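You operate a simulated robot arm through the tools that you are given. There is no shell and no other tool. Be economical: measure what you need, move in short steps, check, and stop when the job is done.

The job below is to be done with a simulated two-armed robot. You get a single attempt, and the scene is never put back.

Task
On the beige table, fold the grey cloth in half.
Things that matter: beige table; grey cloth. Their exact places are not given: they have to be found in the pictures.

Only the result counts: the job must be done as asked and must still hold three seconds after the hand-in. Knocking over, shifting, dropping, spilling or breaking anything else fails it. Flat cloth is picked up by pressing the open fingertips on it (5 to 10 N) and closing them slowly along it; thin cloth reads only 2 to 8 mm in the jaws.

Robot
Two 7-joint arms with two-finger parallel grippers on one trunk, on a base that drives. Base frame: it is fixed to the floor where the robot stands at the start and does not move with it; the origin is under the middle of the robot, x ahead of it, y to its left, z up; the surface under the hand at the start is at about z = 0.8. Units: m, degrees, N and s.
The left shoulder is at the start at [0.02, 0.17, 1.078], the right one opposite. With the tool pointing down near the work surface each hand reaches from about 0.22 to 0.68 m from the robot's upright axis, wherever it stands, measured 20 degrees to its own side. Places, roughly: beige table [0.9, 0.2, 0.8]. Payload 3.8 kg a hand.
The TCP of each hand is the grasp point between the finger pads, 0.03 m short of the fingertips. In the tool frame z runs along the fingers and y along their closing line. The gripper opens to 0.11 m. The fingers are 0.02 m wide and 0.01 m thick; the gripper's body (0.048 by 0.112 m) begins 0.055 m behind the TCP.
Orientation is told as [roll, pitch, yaw] about the base's x, y, z axes, in that order, counted from this pose: with the fingers straight down and closing along the base's y, the tool's x points along the base's -x, its y along +y and its z along -z.

Tools
- The arms move only by the tool jog_arm. It takes "left_commands", "right_commands" or both (then of equal length, played together; a hand with none holds still); each is a list of rows, each an object of numbers (a shift or turn left out is 0, a gripper value left out holds the last): "dx", "dy", "dz": the shift along the base's x, y, z in units of 25 mm (1.0 is 25 mm); "wx", "wy", "wz": the turn, a rotation vector about the base's x, y, z in units of 6 degrees (1.0 is 6 degrees); "claw": the finger opening in m, from 0 to 0.11. In form: [{"dx": .., "dy": .., "dz": .., "wx": .., "wy": .., "wz": .., "claw": ..}, ...]. A call has 1 to 20 rows; each row shifts and turns the commanded pose from where the row before left it. A call with a number of a shift or a turn outside -1 to 1 is refused whole. A row lasts 0.2 s, in which the tool goes at most 0.05 m and 8.6 degrees; a call with a longer step from one row to the next is refused whole, and so is a gripper value outside its range. Where a pose cannot be reached the arm comes as near as it can. A force on the tool above 40 N (or 10 N above the force at the start of the call, whichever is more), or a blocked arm, ends the call early, and 0.2 s more pass. Each finger travels about 0.072 m/s and halts on what it meets, pressing with about 37 N; the grip force reading is that of the motor and also rises with nothing between the fingers. The clock runs only during rows and for 0.2 s after the last one: add rows that do not move to give the fingers time. The reply holds the time, the measured pose of the TCP, the force on the tool along the base axes, the opening and the grip force, in the units named above and with some noise, with the torque about the TCP (base axes, N m) and any sound that the robot's microphone picked up.
- Cameras (640 x 400 px; columns grow to the right, rows downward): "scene" is now at [0.1028, 0.0055, 1.216]; the picture's right is [0.10, -1.00, 0.00], its down [-0.68, -0.07, -0.73] and it looks along [0.72, 0.07, -0.69] (base axes); focal length 252 px, centre (320, 200). "left" rides on the left gripper at [0.072, -0.017, -0.103] in its tool frame; the picture's right is [0.23, 0.97, 0.00], its down [-0.76, 0.18, -0.62] and it looks along [-0.61, 0.14, 0.78] (tool axes); focal length 222 px, centre (320, 200). "right" rides on the right gripper at [0.072, 0.017, -0.103] in its tool frame; the picture's right is [-0.23, 0.97, 0.00], its down [-0.76, -0.18, -0.62] and it looks along [-0.61, -0.14, 0.78] (tool axes); focal length 222 px, centre (320, 200).
- get_image(camera): a new picture of that camera. It takes no simulated time.
- lift_body(by): slides the trunk up (or, below 0, down) by that many m; the arms and the scene camera ride with it, the base frame stays. It gives what a move gives, with no picture.
- roll_base(legs): drives the robot by 1 to 6 legs, each [ahead, turn to the left] in m and degrees, along the robot's own axes; the way and the turn of a leg run together, so that a leg with both is an arc; at most 1.5 m and 180 degrees a leg. The arms and the cameras ride along, it lands a little off, and it stops where it bumps. It gives what a move gives.
- aim_head(pan, tilt): turns the head with the scene camera to pan (to the left, within 80 degrees either way) and tilt (down, from -29 to 69), counted from straight ahead of the robot. It gives what a move gives.
- locate(camera, pixels): for up to 12 pixels [column, row] of the newest picture of that camera ("zoom" is the newest enlarged one), the place [x, y, z] in the base frame of the surface seen there, good to about 0.002 m. It takes no simulated time.
- inspect(camera, box): a new picture of the part [left, top, right, bottom] of that camera's present view, enlarged. It takes no simulated time.
- finish_job(): hands the job in; it is judged then, once.

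Go step by step. Measure first, check grasps and placings, and put right what went wrong. The budget is 80 turns and 78 pictures, counting those below and the enlarged ones. Unless the task says otherwise, let go and move clear before handing in, and close with one line.

The tools are called after "Request:" as name(argument=value, ...) on one line, values as JSON. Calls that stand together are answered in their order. jog_arm: Moves the arms, as the interface text tells. Its arguments: {"type":"object","properties":{"left_commands":{"type":"array","items":{"type":"object","properties":{"dx":{"type":"number"},"dy":{"type":"number"},"dz":{"type":"number"},"wx":{"type":"number"},"wy":{"type":"number"},"wz":{"type":"number"},"claw":{"type":"number"}}}},"right_commands":{"type":"array","items":{"type":"object","properties":{"dx":{"type":"number"},"dy":{"type":"number"},"dz":{"type":"number"},"wx":{"type":"number"},"wy":{"type":"number"},"wz":{"type":"number"},"claw":{"type":"number"}}}}},"required":[]} The other tools are called the same way: lift_body (by) slides the trunk up or down; roll_base (legs) drives the base; aim_head (pan, tilt) turns the head that bears the scene camera; get_image (camera) takes a picture; locate (camera, pixels) gives the place of the surface under pixels of a picture; inspect (camera, box) takes an enlarged picture of a part of a camera's view; finish_job () hands the job in.

At the start:

```text
time: 0.0
left_position: [0.5295, 0.2278, 0.9736]
left_ee_rot: [-0.1, -0.1, 0.1]
left_contact_force: [-0.2, -0.3, -0.9]
left_moment: [0.01, -0.02, -0.02]
left_width: 0.11
left_gripper_force: 0.0
right_position: [0.452, -0.1807, 0.985]
right_ee_rot: [0.0, 0.0, 0.0]
right_contact_force: [-0.2, -0.6, -0.6]
right_moment: [-0.01, 0.0, 0.0]
right_width: 0.1099
right_gripper_force: 0.0
trunk travel left (down, up): [-0.175, 0.395]
robot x, y, heading: [0.0, -0.0025, 0.0]
head pan, tilt: [5.5, 43.3]
```

scene: 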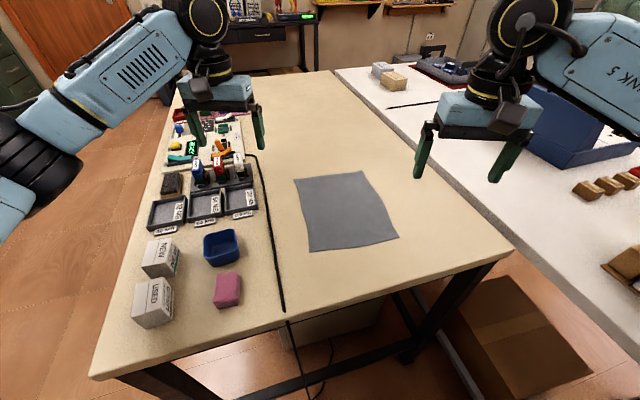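
right: 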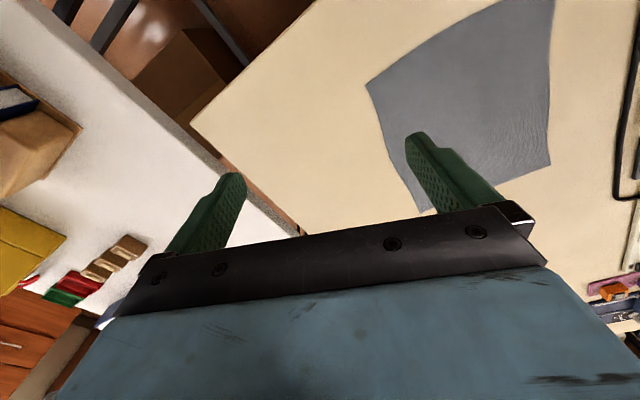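
left: 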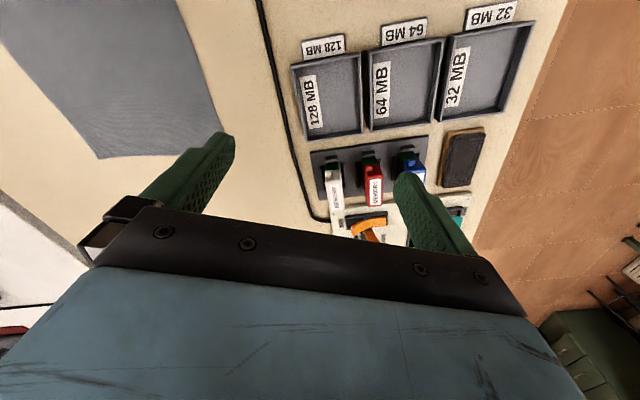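

The grey cloth shows in the scene picture with corners near (294,179), (361,171), (399,238), (309,252). I measure the corners and the table around them.

Request:
locate(camera="scene", pixels=[[295, 180], [360, 172], [397, 237], [311, 250], [345, 212], [328, 176], [382, 205], [355, 246], [302, 215], [280, 306], [420, 260], [265, 230]])

Request:
inspect(camera="scene", box=[240, 140, 440, 265])

```text
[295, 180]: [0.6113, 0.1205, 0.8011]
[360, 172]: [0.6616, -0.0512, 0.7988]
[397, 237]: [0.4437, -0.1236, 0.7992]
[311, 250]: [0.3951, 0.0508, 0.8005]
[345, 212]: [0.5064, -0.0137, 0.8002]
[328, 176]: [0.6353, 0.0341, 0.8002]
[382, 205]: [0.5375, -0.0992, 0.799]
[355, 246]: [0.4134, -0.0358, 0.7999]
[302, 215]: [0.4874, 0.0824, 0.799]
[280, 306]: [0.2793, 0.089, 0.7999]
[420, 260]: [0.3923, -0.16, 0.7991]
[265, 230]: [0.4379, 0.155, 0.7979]
```

```text
3.20 times, centred on (340, 202) of scene
```

zoom: 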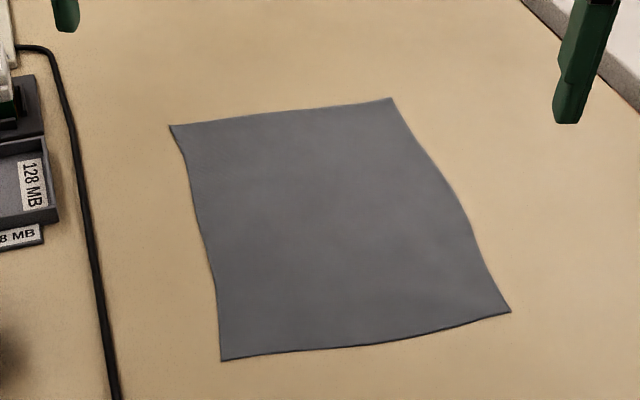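

The cloth is about 0.18 × 0.23 m, with corners A(0.613,0.122), B(0.664,-0.053), C(0.442,-0.126) and D(0.393,0.051). I plan to carry the near edge CD onto the far edge AB with both hands. First I turn the base 10° left so that both arms reach evenly.

Request:
roll_base(legs=[[0, 10]])

```text
time: 1.1
left_position: [0.4817, 0.3151, 0.9731]
left_ee_rot: [0.0, 0.0, 10.0]
left_contact_force: [0.0, -0.4, 0.2]
left_moment: [0.01, -0.01, -0.02]
left_width: 0.11
left_gripper_force: 0.0
right_position: [0.4761, -0.0982, 0.9852]
right_ee_rot: [0.0, -0.1, 10.0]
right_contact_force: [0.1, 0.5, 0.5]
right_moment: [-0.01, 0.03, -0.02]
right_width: 0.1104
right_gripper_force: 0.0
trunk travel left (down, up): [-0.175, 0.395]
robot x, y, heading: [0.0003, 0.0021, 10.1]
head pan, tilt: [5.5, 43.3]
```

The turn landed at 10.1°. I bring both hands above their grip points near D and C, with the closing lines perpendicular to the near edge: left at yaw -72, right at yaw +108, so the cameras point outward.

Request:
jog_arm(left_commands=[{"dx": -0.133, "dy": -0.613, "dz": -0.09, "wz": -0.759, "claw": 0.03}, {"dx": -0.133, "dy": -0.613, "dz": -0.09, "wz": -0.759}, {"dx": -0.133, "dy": -0.613, "dz": -0.09, "wz": -0.759}, {"dx": -0.133, "dy": -0.613, "dz": -0.09, "wz": -0.759}, {"dx": -0.133, "dy": -0.613, "dz": -0.09, "wz": -0.759}, {"dx": -0.133, "dy": -0.613, "dz": -0.09, "wz": -0.759}, {"dx": -0.133, "dy": -0.613, "dz": -0.09, "wz": -0.759}, {"dx": -0.133, "dy": -0.613, "dz": -0.09, "wz": -0.759}, {"dx": -0.133, "dy": -0.613, "dz": -0.09, "wz": -0.759}, {"dx": -0.133, "dy": -0.613, "dz": -0.09, "wz": -0.759}, {"dx": -0.133, "dy": -0.613, "dz": -0.09, "wz": -0.759}, {"dx": -0.133, "dy": -0.613, "dz": -0.09, "wz": -0.759}, {"dx": -0.133, "dy": -0.613, "dz": -0.09, "wz": -0.759}, {"dx": -0.133, "dy": -0.613, "dz": -0.09, "wz": -0.759}, {"dx": -0.133, "dy": -0.613, "dz": -0.09, "wz": -0.759}, {"dx": -0.133, "dy": -0.613, "dz": -0.09, "wz": -0.759}, {"dx": -0.133, "dy": -0.613, "dz": -0.09, "wz": -0.759}, {"dx": -0.133, "dy": -0.613, "dz": -0.09, "wz": -0.759}], right_commands=[{"dx": -0.035, "dz": -0.12, "wz": 0.907, "claw": 0.03}, {"dx": -0.035, "dz": -0.12, "wz": 0.907}, {"dx": -0.035, "dz": -0.12, "wz": 0.907}, {"dx": -0.035, "dz": -0.12, "wz": 0.907}, {"dx": -0.035, "dz": -0.12, "wz": 0.907}, {"dx": -0.035, "dz": -0.12, "wz": 0.907}, {"dx": -0.035, "dz": -0.12, "wz": 0.907}, {"dx": -0.035, "dz": -0.12, "wz": 0.907}, {"dx": -0.035, "dz": -0.12, "wz": 0.907}, {"dx": -0.035, "dz": -0.12, "wz": 0.907}, {"dx": -0.035, "dz": -0.12, "wz": 0.907}, {"dx": -0.035, "dz": -0.12, "wz": 0.907}, {"dx": -0.035, "dz": -0.12, "wz": 0.907}, {"dx": -0.035, "dz": -0.12, "wz": 0.907}, {"dx": -0.035, "dz": -0.12, "wz": 0.907}, {"dx": -0.035, "dz": -0.12, "wz": 0.907}, {"dx": -0.035, "dz": -0.12, "wz": 0.907}, {"dx": -0.035, "dz": -0.12, "wz": 0.907}])

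Request:
get_image(camera="scene")

```text
time: 4.9
left_position: [0.4229, 0.0396, 0.9344]
left_ee_rot: [-0.1, 0.0, -71.8]
left_contact_force: [-0.6, 0.4, -0.7]
left_moment: [-0.01, -0.01, 0.04]
left_width: 0.0299
left_gripper_force: 0.1
right_position: [0.4554, -0.1063, 0.953]
right_ee_rot: [-1.5, -1.5, 66.7]
right_contact_force: [-0.4, 0.3, -0.2]
right_moment: [0.02, 0.02, 0.02]
right_width: 0.0299
right_gripper_force: 0.1
right hand out of reach, approached as far as the arm can: row 11, 12, 13, 14, 15, 16, 17, 18
trunk travel left (down, up): [-0.175, 0.395]
robot x, y, heading: [0.001, 0.0008, 9.9]
head pan, tilt: [5.5, 43.3]
```

```text
73 pictures are left
```

scene: 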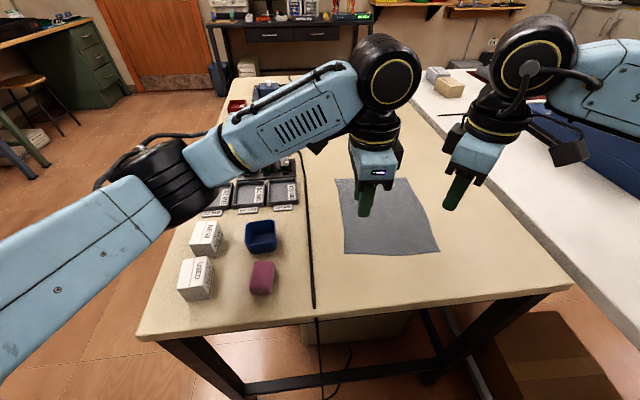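

The left hand is set at yaw -71.8, but the right hand stops near yaw 67. That gives a diagonal corner pinch, which also works. I shift the right hand slightly and lower both to just above the cloth.

Request:
jog_arm(left_commands=[{"dz": -0.4}, {"dz": -0.7}, {"dz": -0.8}, {"dz": -0.8}, {"dz": -0.7}, {"dz": -0.3}, {}], right_commands=[{"dx": 0.12, "dy": 0.6, "wz": -0.7}, {"dz": -0.8}, {"dz": -1}, {"dz": -1}, {"dz": -1}, {"dz": -0.6}, {}])

Request:
get_image(camera="left")

Request:
get_image(camera="right")

Request:
get_image(camera="scene")

```text
time: 6.5
left_position: [0.4234, 0.0418, 0.8419]
left_ee_rot: [0.1, 0.0, -71.8]
left_contact_force: [1.0, 0.7, 0.4]
left_moment: [0.02, -0.05, -0.01]
left_width: 0.03
left_gripper_force: 0.0
right_position: [0.457, -0.0916, 0.8433]
right_ee_rot: [-1.5, -1.4, 62.4]
right_contact_force: [0.3, 0.7, -0.5]
right_moment: [-0.03, -0.03, 0.02]
right_width: 0.03
right_gripper_force: 0.2
trunk travel left (down, up): [-0.175, 0.395]
robot x, y, heading: [0.0024, -0.0039, 9.7]
head pan, tilt: [5.5, 43.3]
```

```text
72 pictures are left
```

left: 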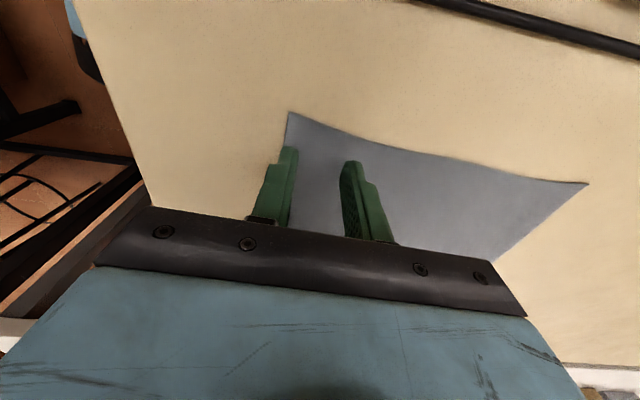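

```text
71 pictures are left
```

right: 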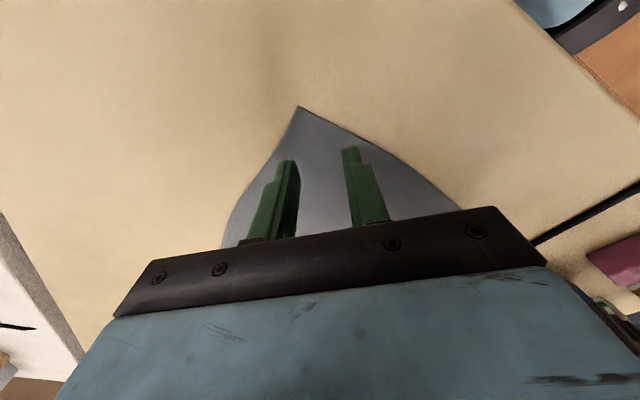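

```text
70 pictures are left
```

scene: 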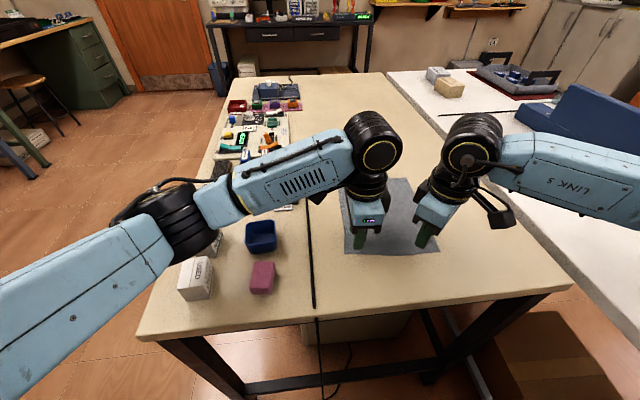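

The left camera shows the outer finger tip (290,150) right at the cloth edge, while both right fingers are well on the cloth. I nudge the left hand 6 mm inward and press both down gently.

Request:
jog_arm(left_commands=[{"dx": 0.25, "dy": -0.05}, {"dz": -0.15}, {"dz": -0.15}, {"dz": -0.1}, {"dz": -0.1}, {}], right_commands=[{}, {"dz": -0.15}, {"dz": -0.15}, {"dz": -0.15}, {"dz": -0.1}, {}])

```text
time: 7.9
left_position: [0.4288, 0.0404, 0.8317]
left_ee_rot: [0.2, -0.2, -71.8]
left_contact_force: [1.0, 1.9, 19.7]
left_moment: [-0.06, 0.36, -0.01]
left_width: 0.0296
left_gripper_force: 0.0
right_position: [0.457, -0.0922, 0.8316]
right_ee_rot: [-1.7, -1.6, 62.4]
right_contact_force: [1.5, -1.2, 6.7]
right_moment: [-0.01, 0.16, 0.01]
right_width: 0.0294
right_gripper_force: 0.1
trunk travel left (down, up): [-0.175, 0.395]
robot x, y, heading: [0.0001, 0.0014, 9.9]
head pan, tilt: [5.5, 43.3]
```

The left hand presses with 19.7 N, which is too hard, and the right with 6.7 N, which is good. I ease the left up a touch.

Request:
jog_arm(left_commands=[{"dz": 0.04}, {}])

```text
time: 8.5
left_position: [0.4284, 0.0393, 0.8309]
left_ee_rot: [0.1, 0.0, -71.7]
left_contact_force: [3.8, 0.5, 19.4]
left_moment: [-0.08, 0.23, 0.04]
left_width: 0.0288
left_gripper_force: 0.0
right_position: [0.4573, -0.0916, 0.8319]
right_ee_rot: [-1.8, -1.6, 62.5]
right_contact_force: [1.2, -0.4, 11.7]
right_moment: [0.02, 0.26, 0.04]
right_width: 0.029
right_gripper_force: 0.1
trunk travel left (down, up): [-0.175, 0.395]
robot x, y, heading: [-0.0024, -0.0025, 10.0]
head pan, tilt: [5.5, 43.3]
```

The left still reads 19.4 N and the right 11.7 N. I ease both a little more.

Request:
jog_arm(left_commands=[{"dz": 0.08}, {}], right_commands=[{"dz": 0.03}, {}])

```text
time: 9.1
left_position: [0.4281, 0.0393, 0.831]
left_ee_rot: [-0.2, 0.0, -71.9]
left_contact_force: [0.7, -1.2, 3.9]
left_moment: [-0.07, 0.05, 0.01]
left_width: 0.0297
left_gripper_force: 0.0
right_position: [0.4567, -0.0922, 0.831]
right_ee_rot: [-1.6, -1.6, 62.5]
right_contact_force: [0.4, -0.8, 11.2]
right_moment: [0.02, 0.2, 0.03]
right_width: 0.0291
right_gripper_force: 0.1
trunk travel left (down, up): [-0.175, 0.395]
robot x, y, heading: [0.0012, 0.0021, 10.1]
head pan, tilt: [5.5, 43.3]
```

The forces are now 3.9 N left and 11 N right. I press the left a hair more and close both slowly.

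Request:
jog_arm(left_commands=[{"dz": -0.03}, {"claw": 0.027}, {"claw": 0.024}, {"claw": 0.021}, {"claw": 0.018}, {"claw": 0.015}, {"claw": 0.012}, {"claw": 0.009}, {"claw": 0.006}, {"claw": 0.003}, {"claw": 0.0}, {}, {}], right_commands=[{"dz": 0.01}, {"claw": 0.027}, {"claw": 0.024}, {"claw": 0.021}, {"claw": 0.018}, {"claw": 0.015}, {"claw": 0.012}, {"claw": 0.009}, {"claw": 0.006}, {"claw": 0.003}, {"claw": 0.0}, {}, {}])

Request:
get_image(camera="left")

Request:
get_image(camera="right")

```text
time: 11.9
left_position: [0.4292, 0.0395, 0.8303]
left_ee_rot: [0.0, 0.1, -71.8]
left_contact_force: [0.6, -1.2, 2.0]
left_moment: [-0.01, 0.02, 0.0]
left_width: 0.002
left_gripper_force: 37.1
right_position: [0.4577, -0.091, 0.8312]
right_ee_rot: [-1.6, -1.5, 62.5]
right_contact_force: [-1.2, 2.1, 8.8]
right_moment: [0.02, 0.14, -0.03]
right_width: 0.0019
right_gripper_force: 37.5
trunk travel left (down, up): [-0.175, 0.395]
robot x, y, heading: [-0.0001, 0.0025, 10.1]
head pan, tilt: [5.5, 43.3]
```

```text
69 pictures are left
```

left: 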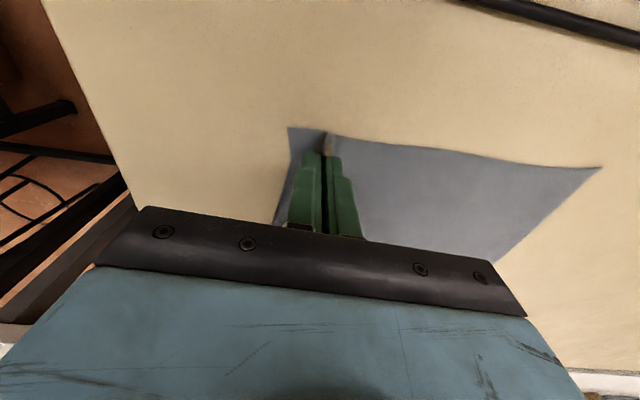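

```text
68 pictures are left
```

right: 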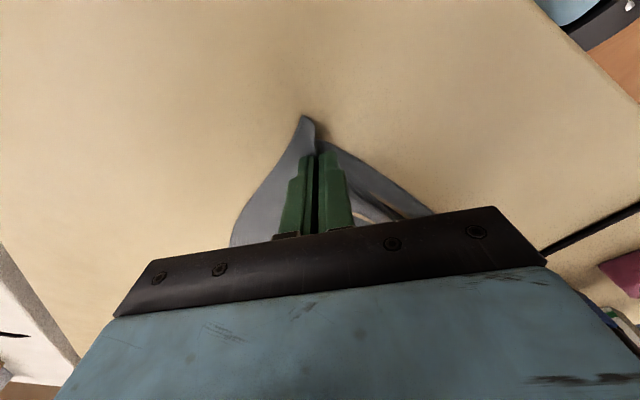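

Both jaws read 2 mm with ridges between the fingers, as expected for thin cloth. I lift 5 cm and check.

Request:
jog_arm(left_commands=[{"dz": 0.4}, {"dz": 0.4}, {"dz": 0.4}, {"dz": 0.4}, {"dz": 0.4}, {}], right_commands=[{"dz": 0.4}, {"dz": 0.4}, {"dz": 0.4}, {"dz": 0.4}, {"dz": 0.4}, {}])

Request:
get_image(camera="left")

Request:
get_image(camera="right")

Request:
inspect(camera="scene", box=[300, 140, 480, 270])

```text
time: 13.3
left_position: [0.4293, 0.0387, 0.8818]
left_ee_rot: [0.0, 0.0, -71.7]
left_contact_force: [0.3, 0.0, -0.4]
left_moment: [-0.02, -0.01, -0.05]
left_width: 0.0015
left_gripper_force: 37.4
right_position: [0.4568, -0.0921, 0.8802]
right_ee_rot: [-1.5, -1.6, 62.6]
right_contact_force: [-0.2, 0.2, 0.6]
right_moment: [0.03, 0.02, -0.02]
right_width: 0.0016
right_gripper_force: 37.8
trunk travel left (down, up): [-0.175, 0.395]
robot x, y, heading: [-0.0016, -0.0031, 9.8]
head pan, tilt: [5.5, 43.3]
```

```text
67 pictures are left
```

left: 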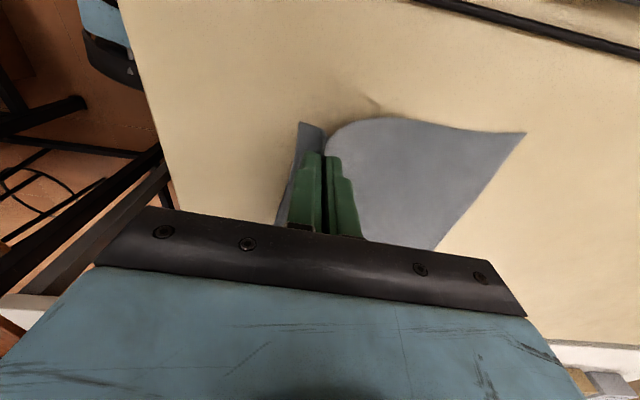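

```text
66 pictures are left
```

right: 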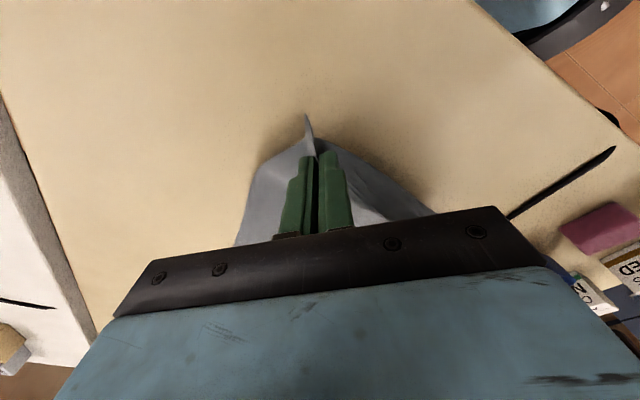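

```text
3.08 times, centred on (390, 205) of scene
```

zoom: 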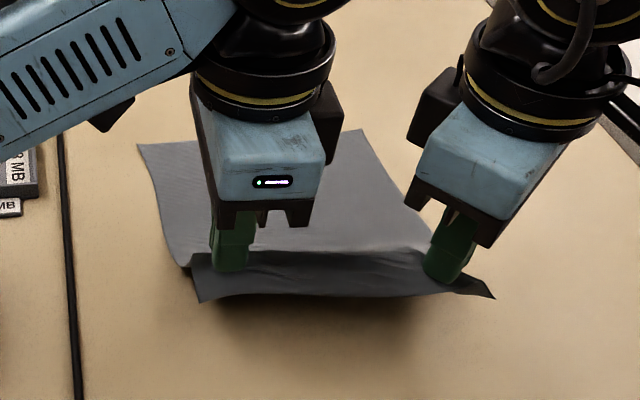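

Both corners are held, but a roughly 3 cm strip hangs on the near side and would end up turned back after the fold. It is better to grip closer to the edge, so I lay the cloth down again, open, and look.

Request:
jog_arm(left_commands=[{"dz": -0.4}, {"dz": -0.4}, {"dz": -0.4}, {"dz": -0.4}, {"dz": -0.3}, {"claw": 0.015}, {"claw": 0.03}, {}, {"dz": 0.4}, {"dz": 0.8}, {"dz": 0.8}, {"dz": 0.8}, {"dz": 0.6}], right_commands=[{"dz": -0.4}, {"dz": -0.4}, {"dz": -0.4}, {"dz": -0.4}, {"dz": -0.3}, {"claw": 0.015}, {"claw": 0.03}, {}, {"dz": 0.4}, {"dz": 0.8}, {"dz": 0.8}, {"dz": 0.8}, {"dz": 0.6}])

Request:
get_image(camera="scene")

Request:
get_image(camera="left")

Request:
get_image(camera="right")

```text
time: 16.1
left_position: [0.4303, 0.0384, 0.918]
left_ee_rot: [0.0, 0.0, -71.8]
left_contact_force: [-0.3, 0.6, 0.1]
left_moment: [-0.01, -0.01, 0.01]
left_width: 0.03
left_gripper_force: 0.0
right_position: [0.4572, -0.091, 0.9177]
right_ee_rot: [-1.6, -1.5, 62.5]
right_contact_force: [-0.4, 0.1, -0.4]
right_moment: [0.03, 0.0, 0.04]
right_width: 0.03
right_gripper_force: 0.0
trunk travel left (down, up): [-0.175, 0.395]
robot x, y, heading: [0.001, -0.0016, 9.8]
head pan, tilt: [5.5, 43.3]
```

```text
64 pictures are left
```

scene: 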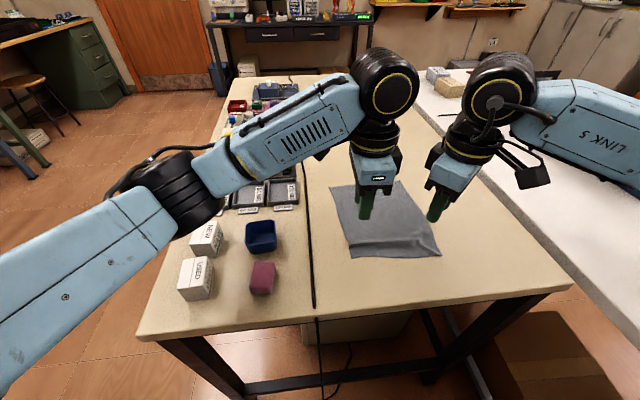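

```text
63 pictures are left
```

left: 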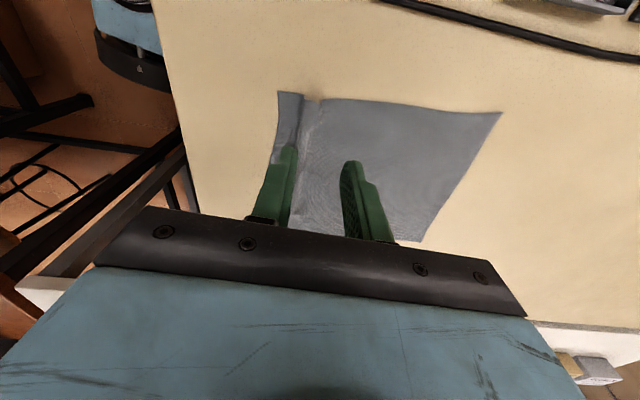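

```text
62 pictures are left
```

right: 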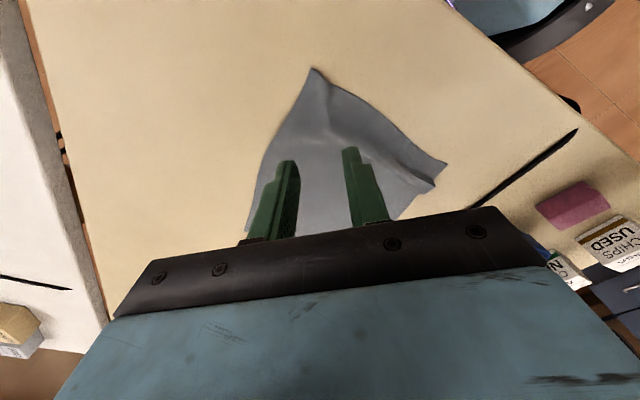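

The cloth is down again with a small wrinkle along the near edge. I move both hands aside and turn the right hand to yaw -28 for a tip-of-corner pinch, then re-measure.

Request:
jog_arm(left_commands=[{"dz": 0.4, "dy": 0.4}, {"dz": 0.4, "dy": 0.4}, {"dz": 0.4, "dy": 0.4}, {"dy": 0.4}, {"dy": 0.4}, {"dy": 0.4}, {"dy": 0.4}, {"dy": 0.4}, {"dy": 0.4}, {"dy": 0.4}, {"dy": 0.4}, {"dy": 0.4}, {"dy": 0.4}, {"dy": 0.4}, {"dy": 0.4}], right_commands=[{"dz": 0.4, "dy": -0.4, "wz": -1}, {"dz": 0.4, "dy": -0.4, "wz": -1}, {"dz": 0.4, "dy": -0.4, "wz": -1}, {"dy": -0.4, "wz": -1}, {"dy": -0.4, "wz": -1}, {"dy": -0.4, "wz": -1}, {"dy": -0.4, "wz": -1}, {"dy": -0.4, "wz": -1}, {"dy": -0.4, "wz": -1}, {"dy": -0.4, "wz": -1}, {"dy": -0.4, "wz": -1}, {"dy": -0.4, "wz": -1}, {"dy": -0.4, "wz": -1}, {"wz": -1}, {"wz": -1}])

Request:
inspect(camera="scene", box=[300, 160, 460, 260])

```text
time: 19.3
left_position: [0.4287, 0.1903, 0.9484]
left_ee_rot: [0.0, 0.0, -71.9]
left_contact_force: [0.2, 1.1, -0.3]
left_moment: [0.01, 0.01, 0.0]
left_width: 0.0302
left_gripper_force: 0.1
right_position: [0.4581, -0.2218, 0.9475]
right_ee_rot: [-1.7, -1.5, -27.7]
right_contact_force: [0.1, -0.3, 0.1]
right_moment: [-0.01, -0.01, 0.0]
right_width: 0.0298
right_gripper_force: 0.1
trunk travel left (down, up): [-0.175, 0.395]
robot x, y, heading: [-0.0044, -0.0018, 10.2]
head pan, tilt: [5.5, 43.3]
```

```text
4.00 times, centred on (380, 210) of scene
```

zoom: 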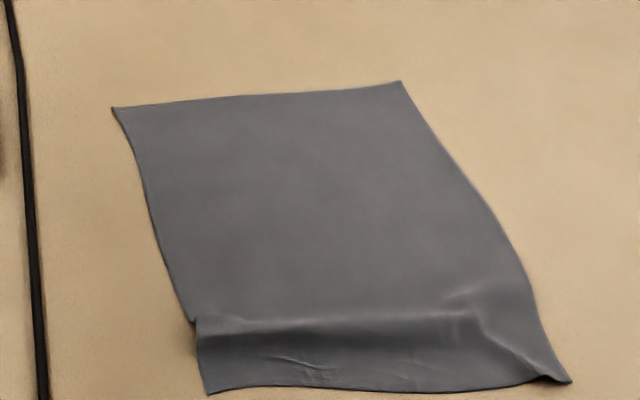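

Request:
locate(camera="zoom", pixels=[[116, 110], [400, 84], [567, 381], [210, 392], [196, 322], [460, 312], [540, 376], [525, 275], [340, 388], [440, 388], [206, 360], [330, 325]])

```text
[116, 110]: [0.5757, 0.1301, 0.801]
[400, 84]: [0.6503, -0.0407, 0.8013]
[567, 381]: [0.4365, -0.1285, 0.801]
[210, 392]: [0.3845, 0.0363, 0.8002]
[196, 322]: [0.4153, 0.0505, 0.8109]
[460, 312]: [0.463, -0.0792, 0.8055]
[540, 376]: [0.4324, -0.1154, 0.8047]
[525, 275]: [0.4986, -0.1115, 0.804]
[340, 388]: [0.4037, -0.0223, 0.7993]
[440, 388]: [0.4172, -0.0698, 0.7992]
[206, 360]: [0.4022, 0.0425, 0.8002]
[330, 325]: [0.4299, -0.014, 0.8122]
```

Corner D is now at (0.385,0.036) and C at (0.437,-0.129), with a 1 cm wrinkle about 3 cm inside the edge. I move the left hand so its outer finger is just at the edge and the right hand so it straddles the tip of C, then go down to just above the table.

Request:
jog_arm(left_commands=[{"dx": -0.108, "dy": -0.76, "claw": 0.026}, {"dx": -0.108, "dy": -0.76}, {"dx": -0.108, "dy": -0.76}, {"dx": -0.108, "dy": -0.76}, {"dx": -0.108, "dy": -0.76}, {"dx": -0.108, "dy": -0.76}, {"dx": -0.108, "dy": -0.76}, {"dx": -0.108, "dy": -0.76}, {"dx": -0.108, "dy": -0.76}, {"dz": -0.8}, {"dz": -0.9}, {"dz": -0.9}, {"dz": -0.8}, {"dz": -0.7}, {}], right_commands=[{"dx": -0.065, "dy": 0.479, "wx": 0.27, "wy": 0.25}, {"dx": -0.065, "dy": 0.479}, {"dx": -0.065, "dy": 0.479}, {"dx": -0.065, "dy": 0.479}, {"dx": -0.065, "dy": 0.479}, {"dx": -0.065, "dy": 0.479}, {"dx": -0.065, "dy": 0.479}, {"dx": -0.065, "dy": 0.479}, {"dx": -0.065, "dy": 0.479}, {"dz": -0.8}, {"dz": -0.9}, {"dz": -0.9}, {"dz": -0.8}, {"dz": -0.7}, {}])

Request:
get_image(camera="left")

Request:
get_image(camera="right")

Request:
inspect(camera="scene", box=[300, 170, 460, 270])

```text
time: 22.5
left_position: [0.4048, 0.0196, 0.8461]
left_ee_rot: [0.0, 0.0, -71.8]
left_contact_force: [0.3, -0.3, 0.3]
left_moment: [0.01, 0.01, -0.02]
left_width: 0.0259
left_gripper_force: 0.0
right_position: [0.4432, -0.1137, 0.8455]
right_ee_rot: [-0.8, 0.6, -27.5]
right_contact_force: [0.5, 0.6, 0.3]
right_moment: [0.01, 0.0, 0.0]
right_width: 0.03
right_gripper_force: 0.1
trunk travel left (down, up): [-0.175, 0.395]
robot x, y, heading: [-0.0028, 0.0003, 10.0]
head pan, tilt: [5.5, 43.3]
```

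```text
60 pictures are left
```

left: 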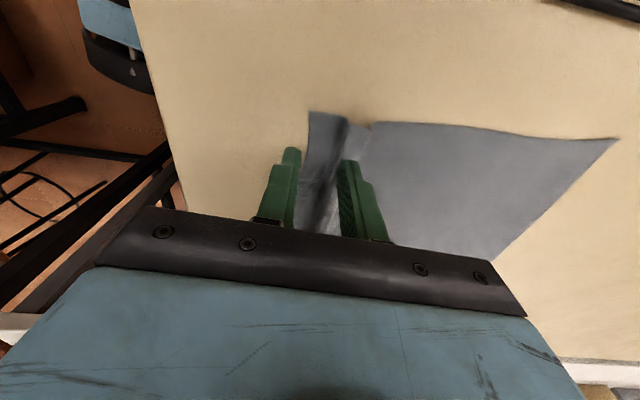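

```text
59 pictures are left
```

right: 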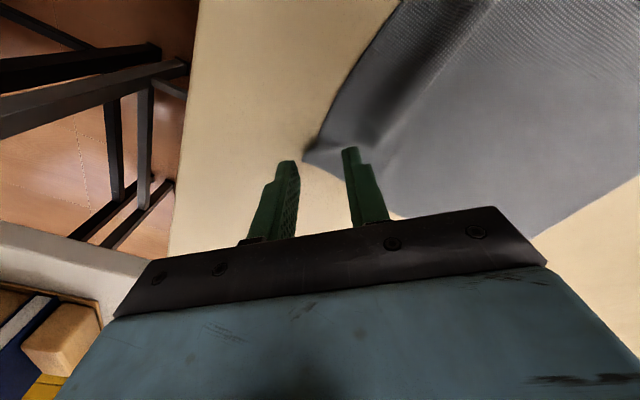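

```text
4.00 times, centred on (380, 220) of scene
```

zoom: 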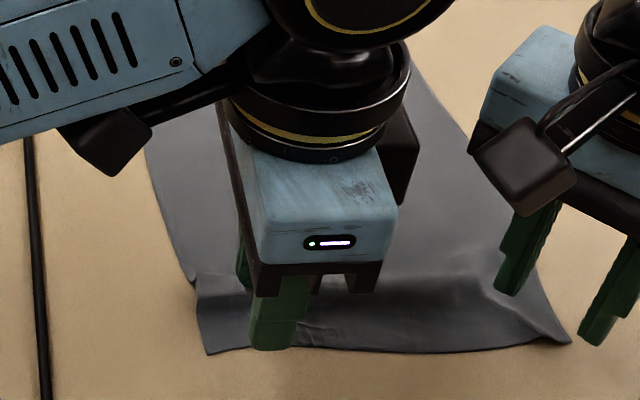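

The left outer finger (290,150) sits just outside the cloth edge with the inner finger on the cloth. On the right, the corner tip (303,155) lies between the fingers. I shift the right hand 5 mm inward and press both down.

Request:
jog_arm(left_commands=[{"dx": 0.08, "dy": 0.02}, {"dz": -0.2}, {"dz": -0.2}, {"dz": -0.15}, {"dz": -0.05}, {}], right_commands=[{"dx": 0.06, "dy": 0.18}, {"dz": -0.2}, {"dz": -0.2}, {"dz": -0.15}, {"dz": -0.05}, {}])

Request:
get_image(camera="left")

Request:
get_image(camera="right")

```text
time: 23.9
left_position: [0.4073, 0.0194, 0.8307]
left_ee_rot: [0.0, 0.0, -71.8]
left_contact_force: [-0.6, 1.0, 3.3]
left_moment: [0.0, -0.01, -0.02]
left_width: 0.026
left_gripper_force: 0.0
right_position: [0.4439, -0.1086, 0.8315]
right_ee_rot: [-0.9, 0.6, -27.5]
right_contact_force: [0.6, -1.0, 4.9]
right_moment: [0.09, -0.1, -0.03]
right_width: 0.03
right_gripper_force: 0.1
trunk travel left (down, up): [-0.175, 0.395]
robot x, y, heading: [0.0012, 0.004, 10.0]
head pan, tilt: [5.5, 43.3]
```

```text
57 pictures are left
```

left: 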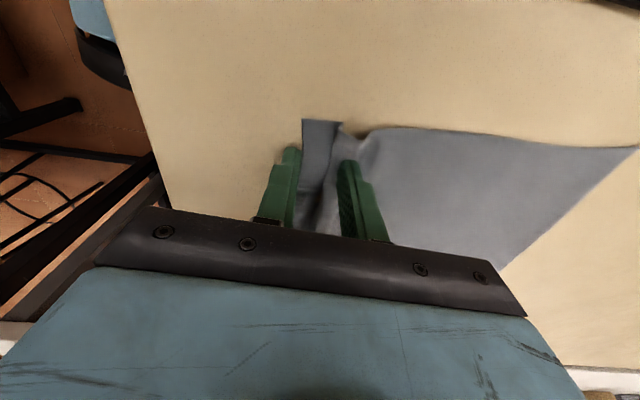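

```text
56 pictures are left
```

right: 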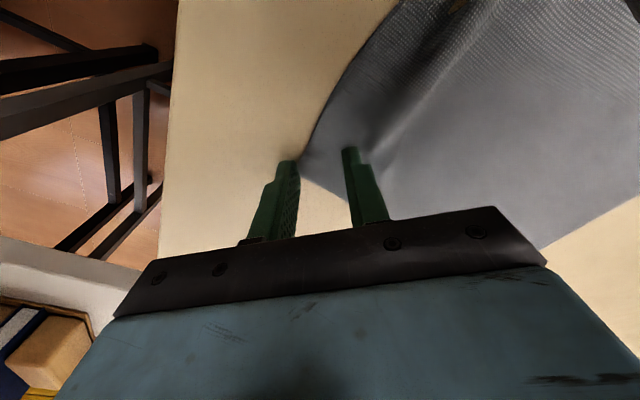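

Contact is at 3 to 5 N, with both outer fingers exactly at the edge or corner tip. I press slightly more and close slowly.

Request:
jog_arm(left_commands=[{"dz": -0.05}, {"claw": 0.023}, {"claw": 0.02}, {"claw": 0.0175}, {"claw": 0.015}, {"claw": 0.0125}, {"claw": 0.01}, {"claw": 0.0075}, {"claw": 0.005}, {"claw": 0.0025}, {"claw": 0.0}, {}, {}], right_commands=[{"dz": -0.03}, {"claw": 0.027}, {"claw": 0.024}, {"claw": 0.021}, {"claw": 0.018}, {"claw": 0.015}, {"claw": 0.012}, {"claw": 0.009}, {"claw": 0.006}, {"claw": 0.003}, {"claw": 0.0}, {}, {}])

Request:
get_image(camera="left")

Request:
get_image(camera="right")

```text
time: 26.7
left_position: [0.406, 0.0192, 0.8307]
left_ee_rot: [0.2, 0.0, -71.9]
left_contact_force: [-3.4, -3.6, 27.5]
left_moment: [-0.07, 0.03, 0.02]
left_width: 0.0021
left_gripper_force: 36.7
right_position: [0.4422, -0.1082, 0.8315]
right_ee_rot: [-0.8, 0.3, -27.4]
right_contact_force: [1.1, 5.8, 18.2]
right_moment: [0.22, -0.14, 0.07]
right_width: 0.0019
right_gripper_force: 36.9
trunk travel left (down, up): [-0.175, 0.395]
robot x, y, heading: [0.0023, 0.0034, 10.1]
head pan, tilt: [5.5, 43.3]
```

```text
55 pictures are left
```

left: 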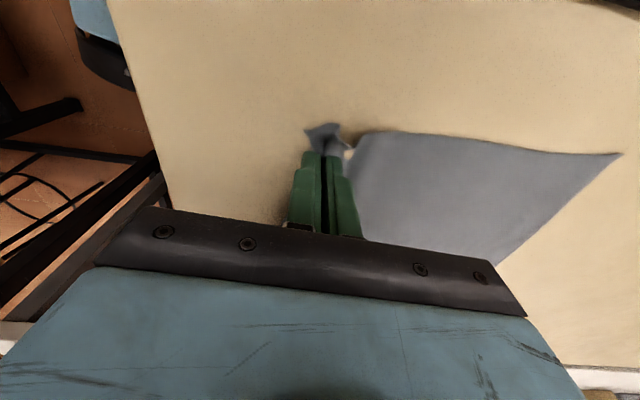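

```text
54 pictures are left
```

right: 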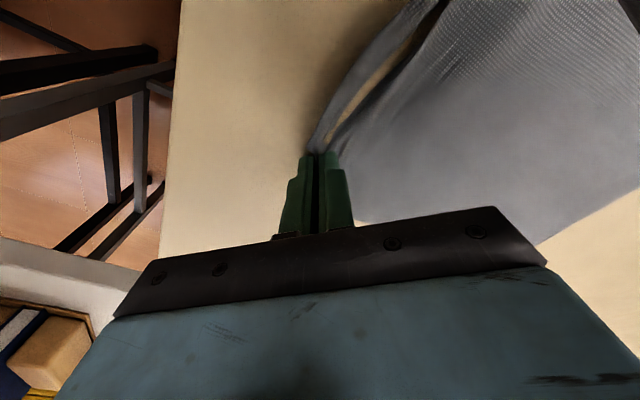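

Both pinches took the very edge this time. I lift 6 cm and check.

Request:
jog_arm(left_commands=[{"dz": 0.4}, {"dz": 0.5}, {"dz": 0.5}, {"dz": 0.5}, {"dz": 0.5}, {}], right_commands=[{"dz": 0.4}, {"dz": 0.5}, {"dz": 0.5}, {"dz": 0.5}, {"dz": 0.5}, {}])

Request:
inspect(camera="scene", box=[300, 150, 492, 270])

Request:
get_image(camera="left")

Request:
get_image(camera="right")

```text
time: 28.1
left_position: [0.4063, 0.02, 0.8894]
left_ee_rot: [0.0, 0.0, -71.9]
left_contact_force: [0.7, -1.0, 0.3]
left_moment: [-0.05, -0.01, -0.02]
left_width: 0.0017
left_gripper_force: 36.6
right_position: [0.4428, -0.1096, 0.8903]
right_ee_rot: [-0.8, 0.6, -27.5]
right_contact_force: [-1.4, 2.1, 0.7]
right_moment: [0.04, -0.02, -0.01]
right_width: 0.0017
right_gripper_force: 37.0
trunk travel left (down, up): [-0.175, 0.395]
robot x, y, heading: [-0.0009, -0.0016, 9.8]
head pan, tilt: [5.5, 43.3]
```

```text
3.33 times, centred on (396, 210) of scene
```

zoom: 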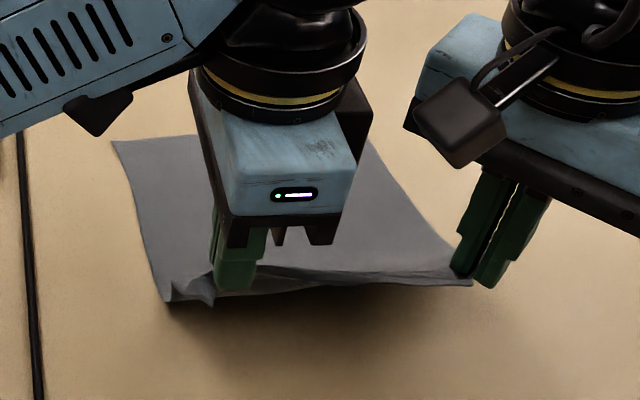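

```text
52 pictures are left
```

left: 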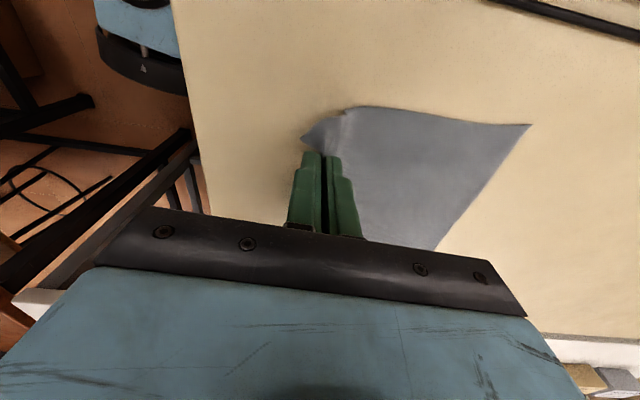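

```text
51 pictures are left
```

right: 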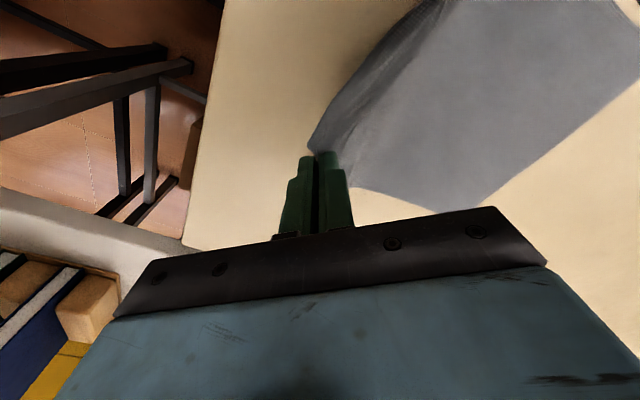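

Both corners hold and the edge hangs cleanly. I carry the near edge in an arc toward the far edge, targeting left TCP about (0.580,0.108) and right about (0.639,-0.030), and stop about 3 cm above the table.

Request:
jog_arm(left_commands=[{"dx": 0.348, "dy": 0.176, "dz": 0.3, "wz": 0.05}, {"dx": 0.348, "dy": 0.176, "dz": 0.3, "wz": 0.05}, {"dx": 0.348, "dy": 0.176, "dz": 0.3, "wz": 0.05}, {"dx": 0.348, "dy": 0.176, "dz": 0.3, "wz": 0.05}, {"dx": 0.348, "dy": 0.176, "dz": 0.3, "wz": 0.05}, {"dx": 0.348, "dy": 0.176, "wz": 0.05}, {"dx": 0.348, "dy": 0.176, "wz": 0.05}, {"dx": 0.348, "dy": 0.176, "wz": 0.05}, {"dx": 0.348, "dy": 0.176, "wz": 0.05}, {"dx": 0.348, "dy": 0.176, "wz": 0.05}, {"dx": 0.348, "dy": 0.176, "wz": 0.05}, {"dx": 0.348, "dy": 0.176, "wz": 0.05}, {"dx": 0.348, "dy": 0.176, "wz": 0.05}, {"dx": 0.348, "dy": 0.176, "dz": -0.35, "wz": 0.05}, {"dx": 0.348, "dy": 0.176, "dz": -0.35, "wz": 0.05}, {"dx": 0.348, "dy": 0.176, "dz": -0.35, "wz": 0.05}, {"dx": 0.348, "dy": 0.176, "dz": -0.35, "wz": 0.05}, {"dx": 0.348, "dy": 0.176, "dz": -0.35, "wz": 0.05}, {"dx": 0.348, "dy": 0.176, "dz": -0.35, "wz": 0.05}, {"dx": 0.348, "dy": 0.176, "dz": -0.35, "wz": 0.05}], right_commands=[{"dx": 0.392, "dy": 0.159, "dz": 0.3, "wz": 0.05}, {"dx": 0.392, "dy": 0.159, "dz": 0.3, "wz": 0.05}, {"dx": 0.392, "dy": 0.159, "dz": 0.3, "wz": 0.05}, {"dx": 0.392, "dy": 0.159, "dz": 0.3, "wz": 0.05}, {"dx": 0.392, "dy": 0.159, "dz": 0.3, "wz": 0.05}, {"dx": 0.392, "dy": 0.159, "wz": 0.05}, {"dx": 0.392, "dy": 0.159, "wz": 0.05}, {"dx": 0.392, "dy": 0.159, "wz": 0.05}, {"dx": 0.392, "dy": 0.159, "wz": 0.05}, {"dx": 0.392, "dy": 0.159, "wz": 0.05}, {"dx": 0.392, "dy": 0.159, "wz": 0.05}, {"dx": 0.392, "dy": 0.159, "wz": 0.05}, {"dx": 0.392, "dy": 0.159, "wz": 0.05}, {"dx": 0.392, "dy": 0.159, "dz": -0.35, "wz": 0.05}, {"dx": 0.392, "dy": 0.159, "dz": -0.35, "wz": 0.05}, {"dx": 0.392, "dy": 0.159, "dz": -0.35, "wz": 0.05}, {"dx": 0.392, "dy": 0.159, "dz": -0.35, "wz": 0.05}, {"dx": 0.392, "dy": 0.159, "dz": -0.35, "wz": 0.05}, {"dx": 0.392, "dy": 0.159, "dz": -0.35, "wz": 0.05}, {"dx": 0.392, "dy": 0.159, "dz": -0.35, "wz": 0.05}])

Request:
inspect(camera="scene", box=[300, 130, 492, 250])

Request:
get_image(camera="left")

Request:
get_image(camera="right")

```text
time: 32.3
left_position: [0.5809, 0.1064, 0.866]
left_ee_rot: [-0.2, -0.2, -66.0]
left_contact_force: [9.2, -23.0, 0.0]
left_moment: [-0.62, -0.23, -0.04]
left_width: 0.0019
left_gripper_force: 37.0
right_position: [0.6395, -0.026, 0.8652]
right_ee_rot: [-0.7, 0.8, -21.2]
right_contact_force: [-9.7, 22.5, 0.4]
right_moment: [0.65, 0.27, -0.11]
right_width: 0.0015
right_gripper_force: 36.4
trunk travel left (down, up): [-0.175, 0.395]
robot x, y, heading: [0.0019, -0.0009, 10.1]
head pan, tilt: [5.5, 43.3]
```

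```text
3.33 times, centred on (396, 190) of scene
```

zoom: 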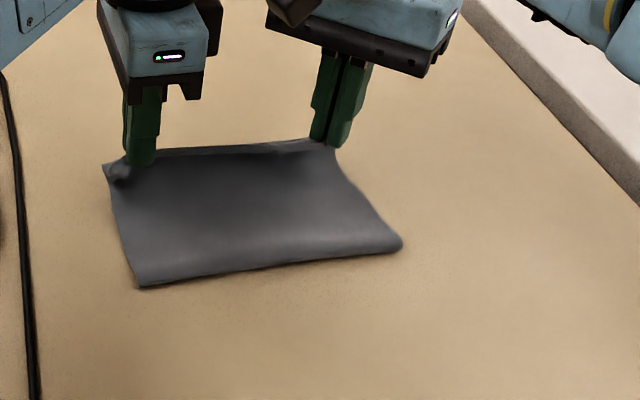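

```text
49 pictures are left
```

left: 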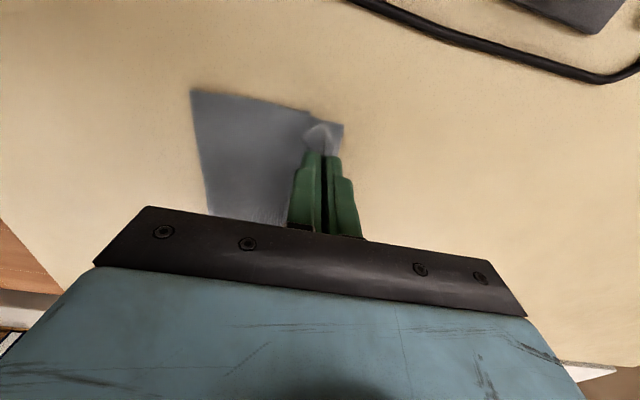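

```text
48 pictures are left
```

right: 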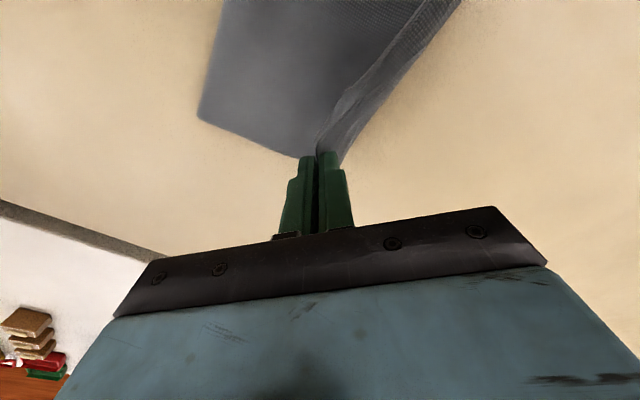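

The fold is over and looks good, with the hands above the far edge, but the edge is stretched at 23 N between them. I bring the hands 8 mm closer together and lower them to the table.

Request:
jog_arm(left_commands=[{"dx": 0.06, "dy": -0.15}, {"dz": -0.3}, {"dz": -0.3}, {"dz": -0.3}, {"dz": -0.22}, {}], right_commands=[{"dx": -0.06, "dy": 0.15}, {"dz": -0.3}, {"dz": -0.3}, {"dz": -0.3}, {"dz": -0.22}, {}])

Request:
inspect(camera="scene", box=[300, 130, 492, 250])

Request:
get_image(camera="left")

Request:
get_image(camera="right")

```text
time: 33.7
left_position: [0.5829, 0.1038, 0.8372]
left_ee_rot: [-0.1, 0.0, -65.8]
left_contact_force: [4.4, -11.8, 0.0]
left_moment: [-0.35, -0.15, -0.05]
left_width: 0.0019
left_gripper_force: 37.3
right_position: [0.6385, -0.0252, 0.8376]
right_ee_rot: [-0.9, 0.6, -21.6]
right_contact_force: [-4.2, 11.1, -1.3]
right_moment: [0.37, 0.12, -0.02]
right_width: 0.0015
right_gripper_force: 37.0
trunk travel left (down, up): [-0.175, 0.395]
robot x, y, heading: [-0.0033, -0.0006, 10.1]
head pan, tilt: [5.5, 43.3]
```

```text
3.33 times, centred on (396, 190) of scene
```

zoom: 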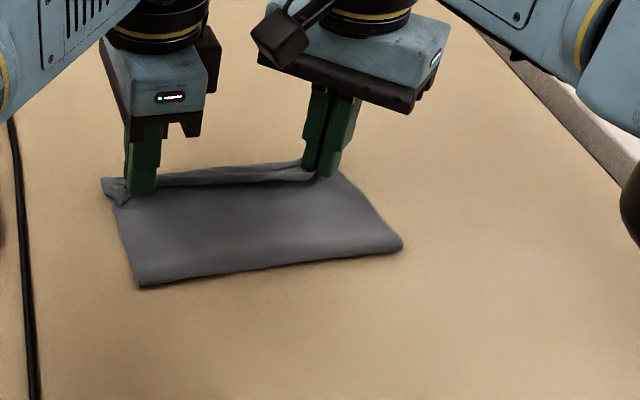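

```text
46 pictures are left
```

left: 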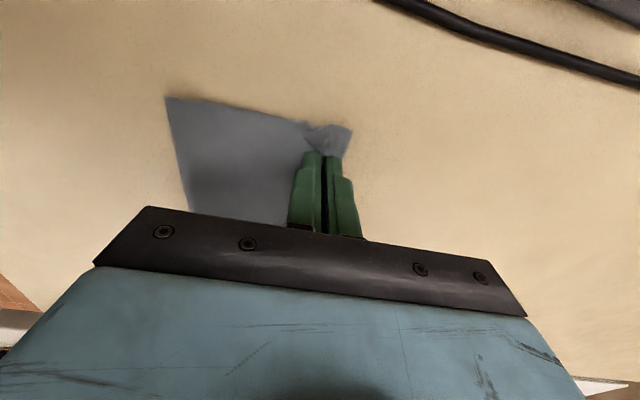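

```text
45 pictures are left
```

right: 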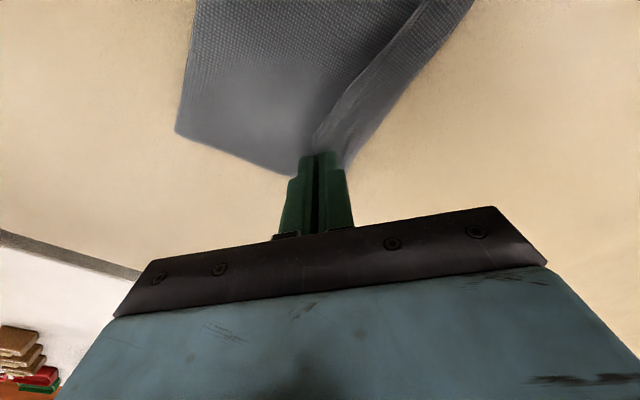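

The lower layer peeks out beyond the upper edge, with the strip between about (215,167) and (220,183) in the zoom. I measure that gap before letting go.

Request:
locate(camera="zoom", pixels=[[105, 181], [210, 169], [213, 182], [298, 162], [300, 178], [121, 204], [142, 285], [400, 246], [270, 268], [260, 178], [256, 166], [340, 172]])

```text
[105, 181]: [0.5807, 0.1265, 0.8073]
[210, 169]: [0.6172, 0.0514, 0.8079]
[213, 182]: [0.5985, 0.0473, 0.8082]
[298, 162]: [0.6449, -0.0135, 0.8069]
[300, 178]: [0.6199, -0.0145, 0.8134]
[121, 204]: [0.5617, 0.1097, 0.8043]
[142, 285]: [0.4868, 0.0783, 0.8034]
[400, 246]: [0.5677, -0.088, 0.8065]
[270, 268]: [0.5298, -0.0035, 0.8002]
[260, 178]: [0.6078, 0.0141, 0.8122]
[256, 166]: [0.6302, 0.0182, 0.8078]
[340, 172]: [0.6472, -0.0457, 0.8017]
```

The upper edge is about 1.5–2 cm short of the lower edge. I pull both hands 15 mm further along the fold direction, raised slightly, and look again.

Request:
jog_arm(left_commands=[{"dz": 0.1, "dx": 0.04, "dy": -0.08}, {"dx": 0.2, "dy": 0.08}, {"dx": 0.2, "dy": 0.08}, {"dx": 0.18, "dy": 0.08}, {}], right_commands=[{"dz": 0.1, "dx": -0.04, "dy": 0.08}, {"dx": 0.2, "dy": 0.08}, {"dx": 0.2, "dy": 0.08}, {"dx": 0.18, "dy": 0.08}, {}])

Request:
inspect(camera="scene", box=[320, 150, 448, 230])

Request:
inspect(camera="right", box=[160, 0, 480, 200])

Request:
inspect(camera="left", box=[160, 50, 480, 250])

```text
time: 34.9
left_position: [0.5847, 0.1099, 0.839]
left_ee_rot: [0.0, -0.3, -65.9]
left_contact_force: [6.9, -15.5, -0.1]
left_moment: [-0.48, -0.17, -0.02]
left_width: 0.002
left_gripper_force: 37.1
left hand out of reach, approached as far as the arm can: row 2, 3, 4
right_position: [0.6426, -0.0215, 0.8412]
right_ee_rot: [-0.7, 0.5, -21.4]
right_contact_force: [-6.1, 17.2, -0.3]
right_moment: [0.52, 0.18, -0.12]
right_width: 0.0015
right_gripper_force: 37.2
right hand out of reach, approached as far as the arm can: row 3, 4
trunk travel left (down, up): [-0.175, 0.395]
robot x, y, heading: [0.0006, 0.0038, 10.2]
head pan, tilt: [5.5, 43.3]
```

```text
5.00 times, centred on (384, 190) of scene
```

zoom: 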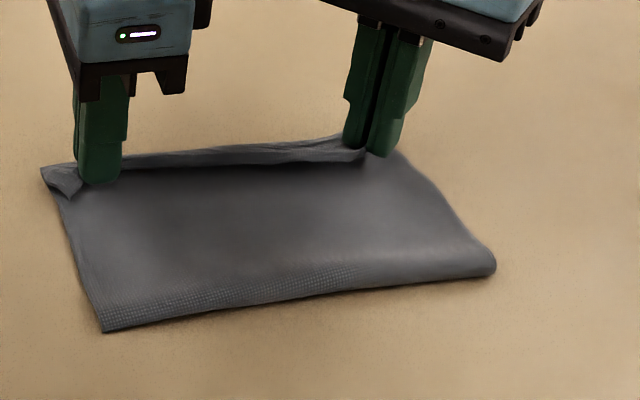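

```text
2.00 times, centred on (320, 100) of right
```

zoom: 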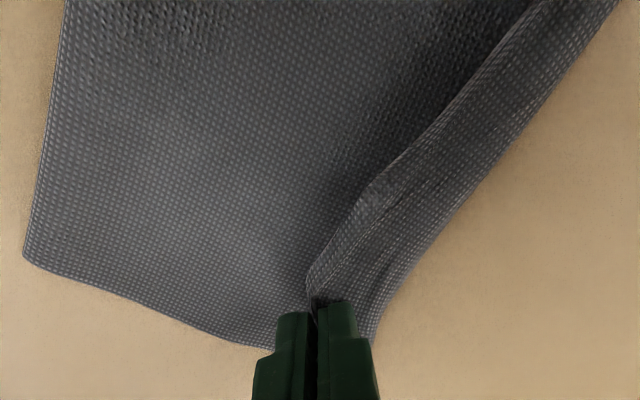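

```text
2.00 times, centred on (320, 150) of left
```

zoom: 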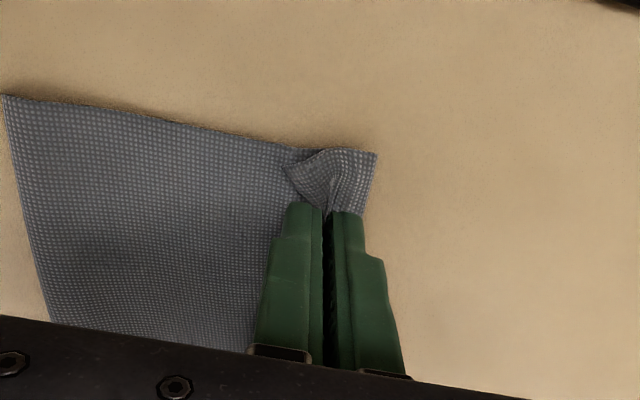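

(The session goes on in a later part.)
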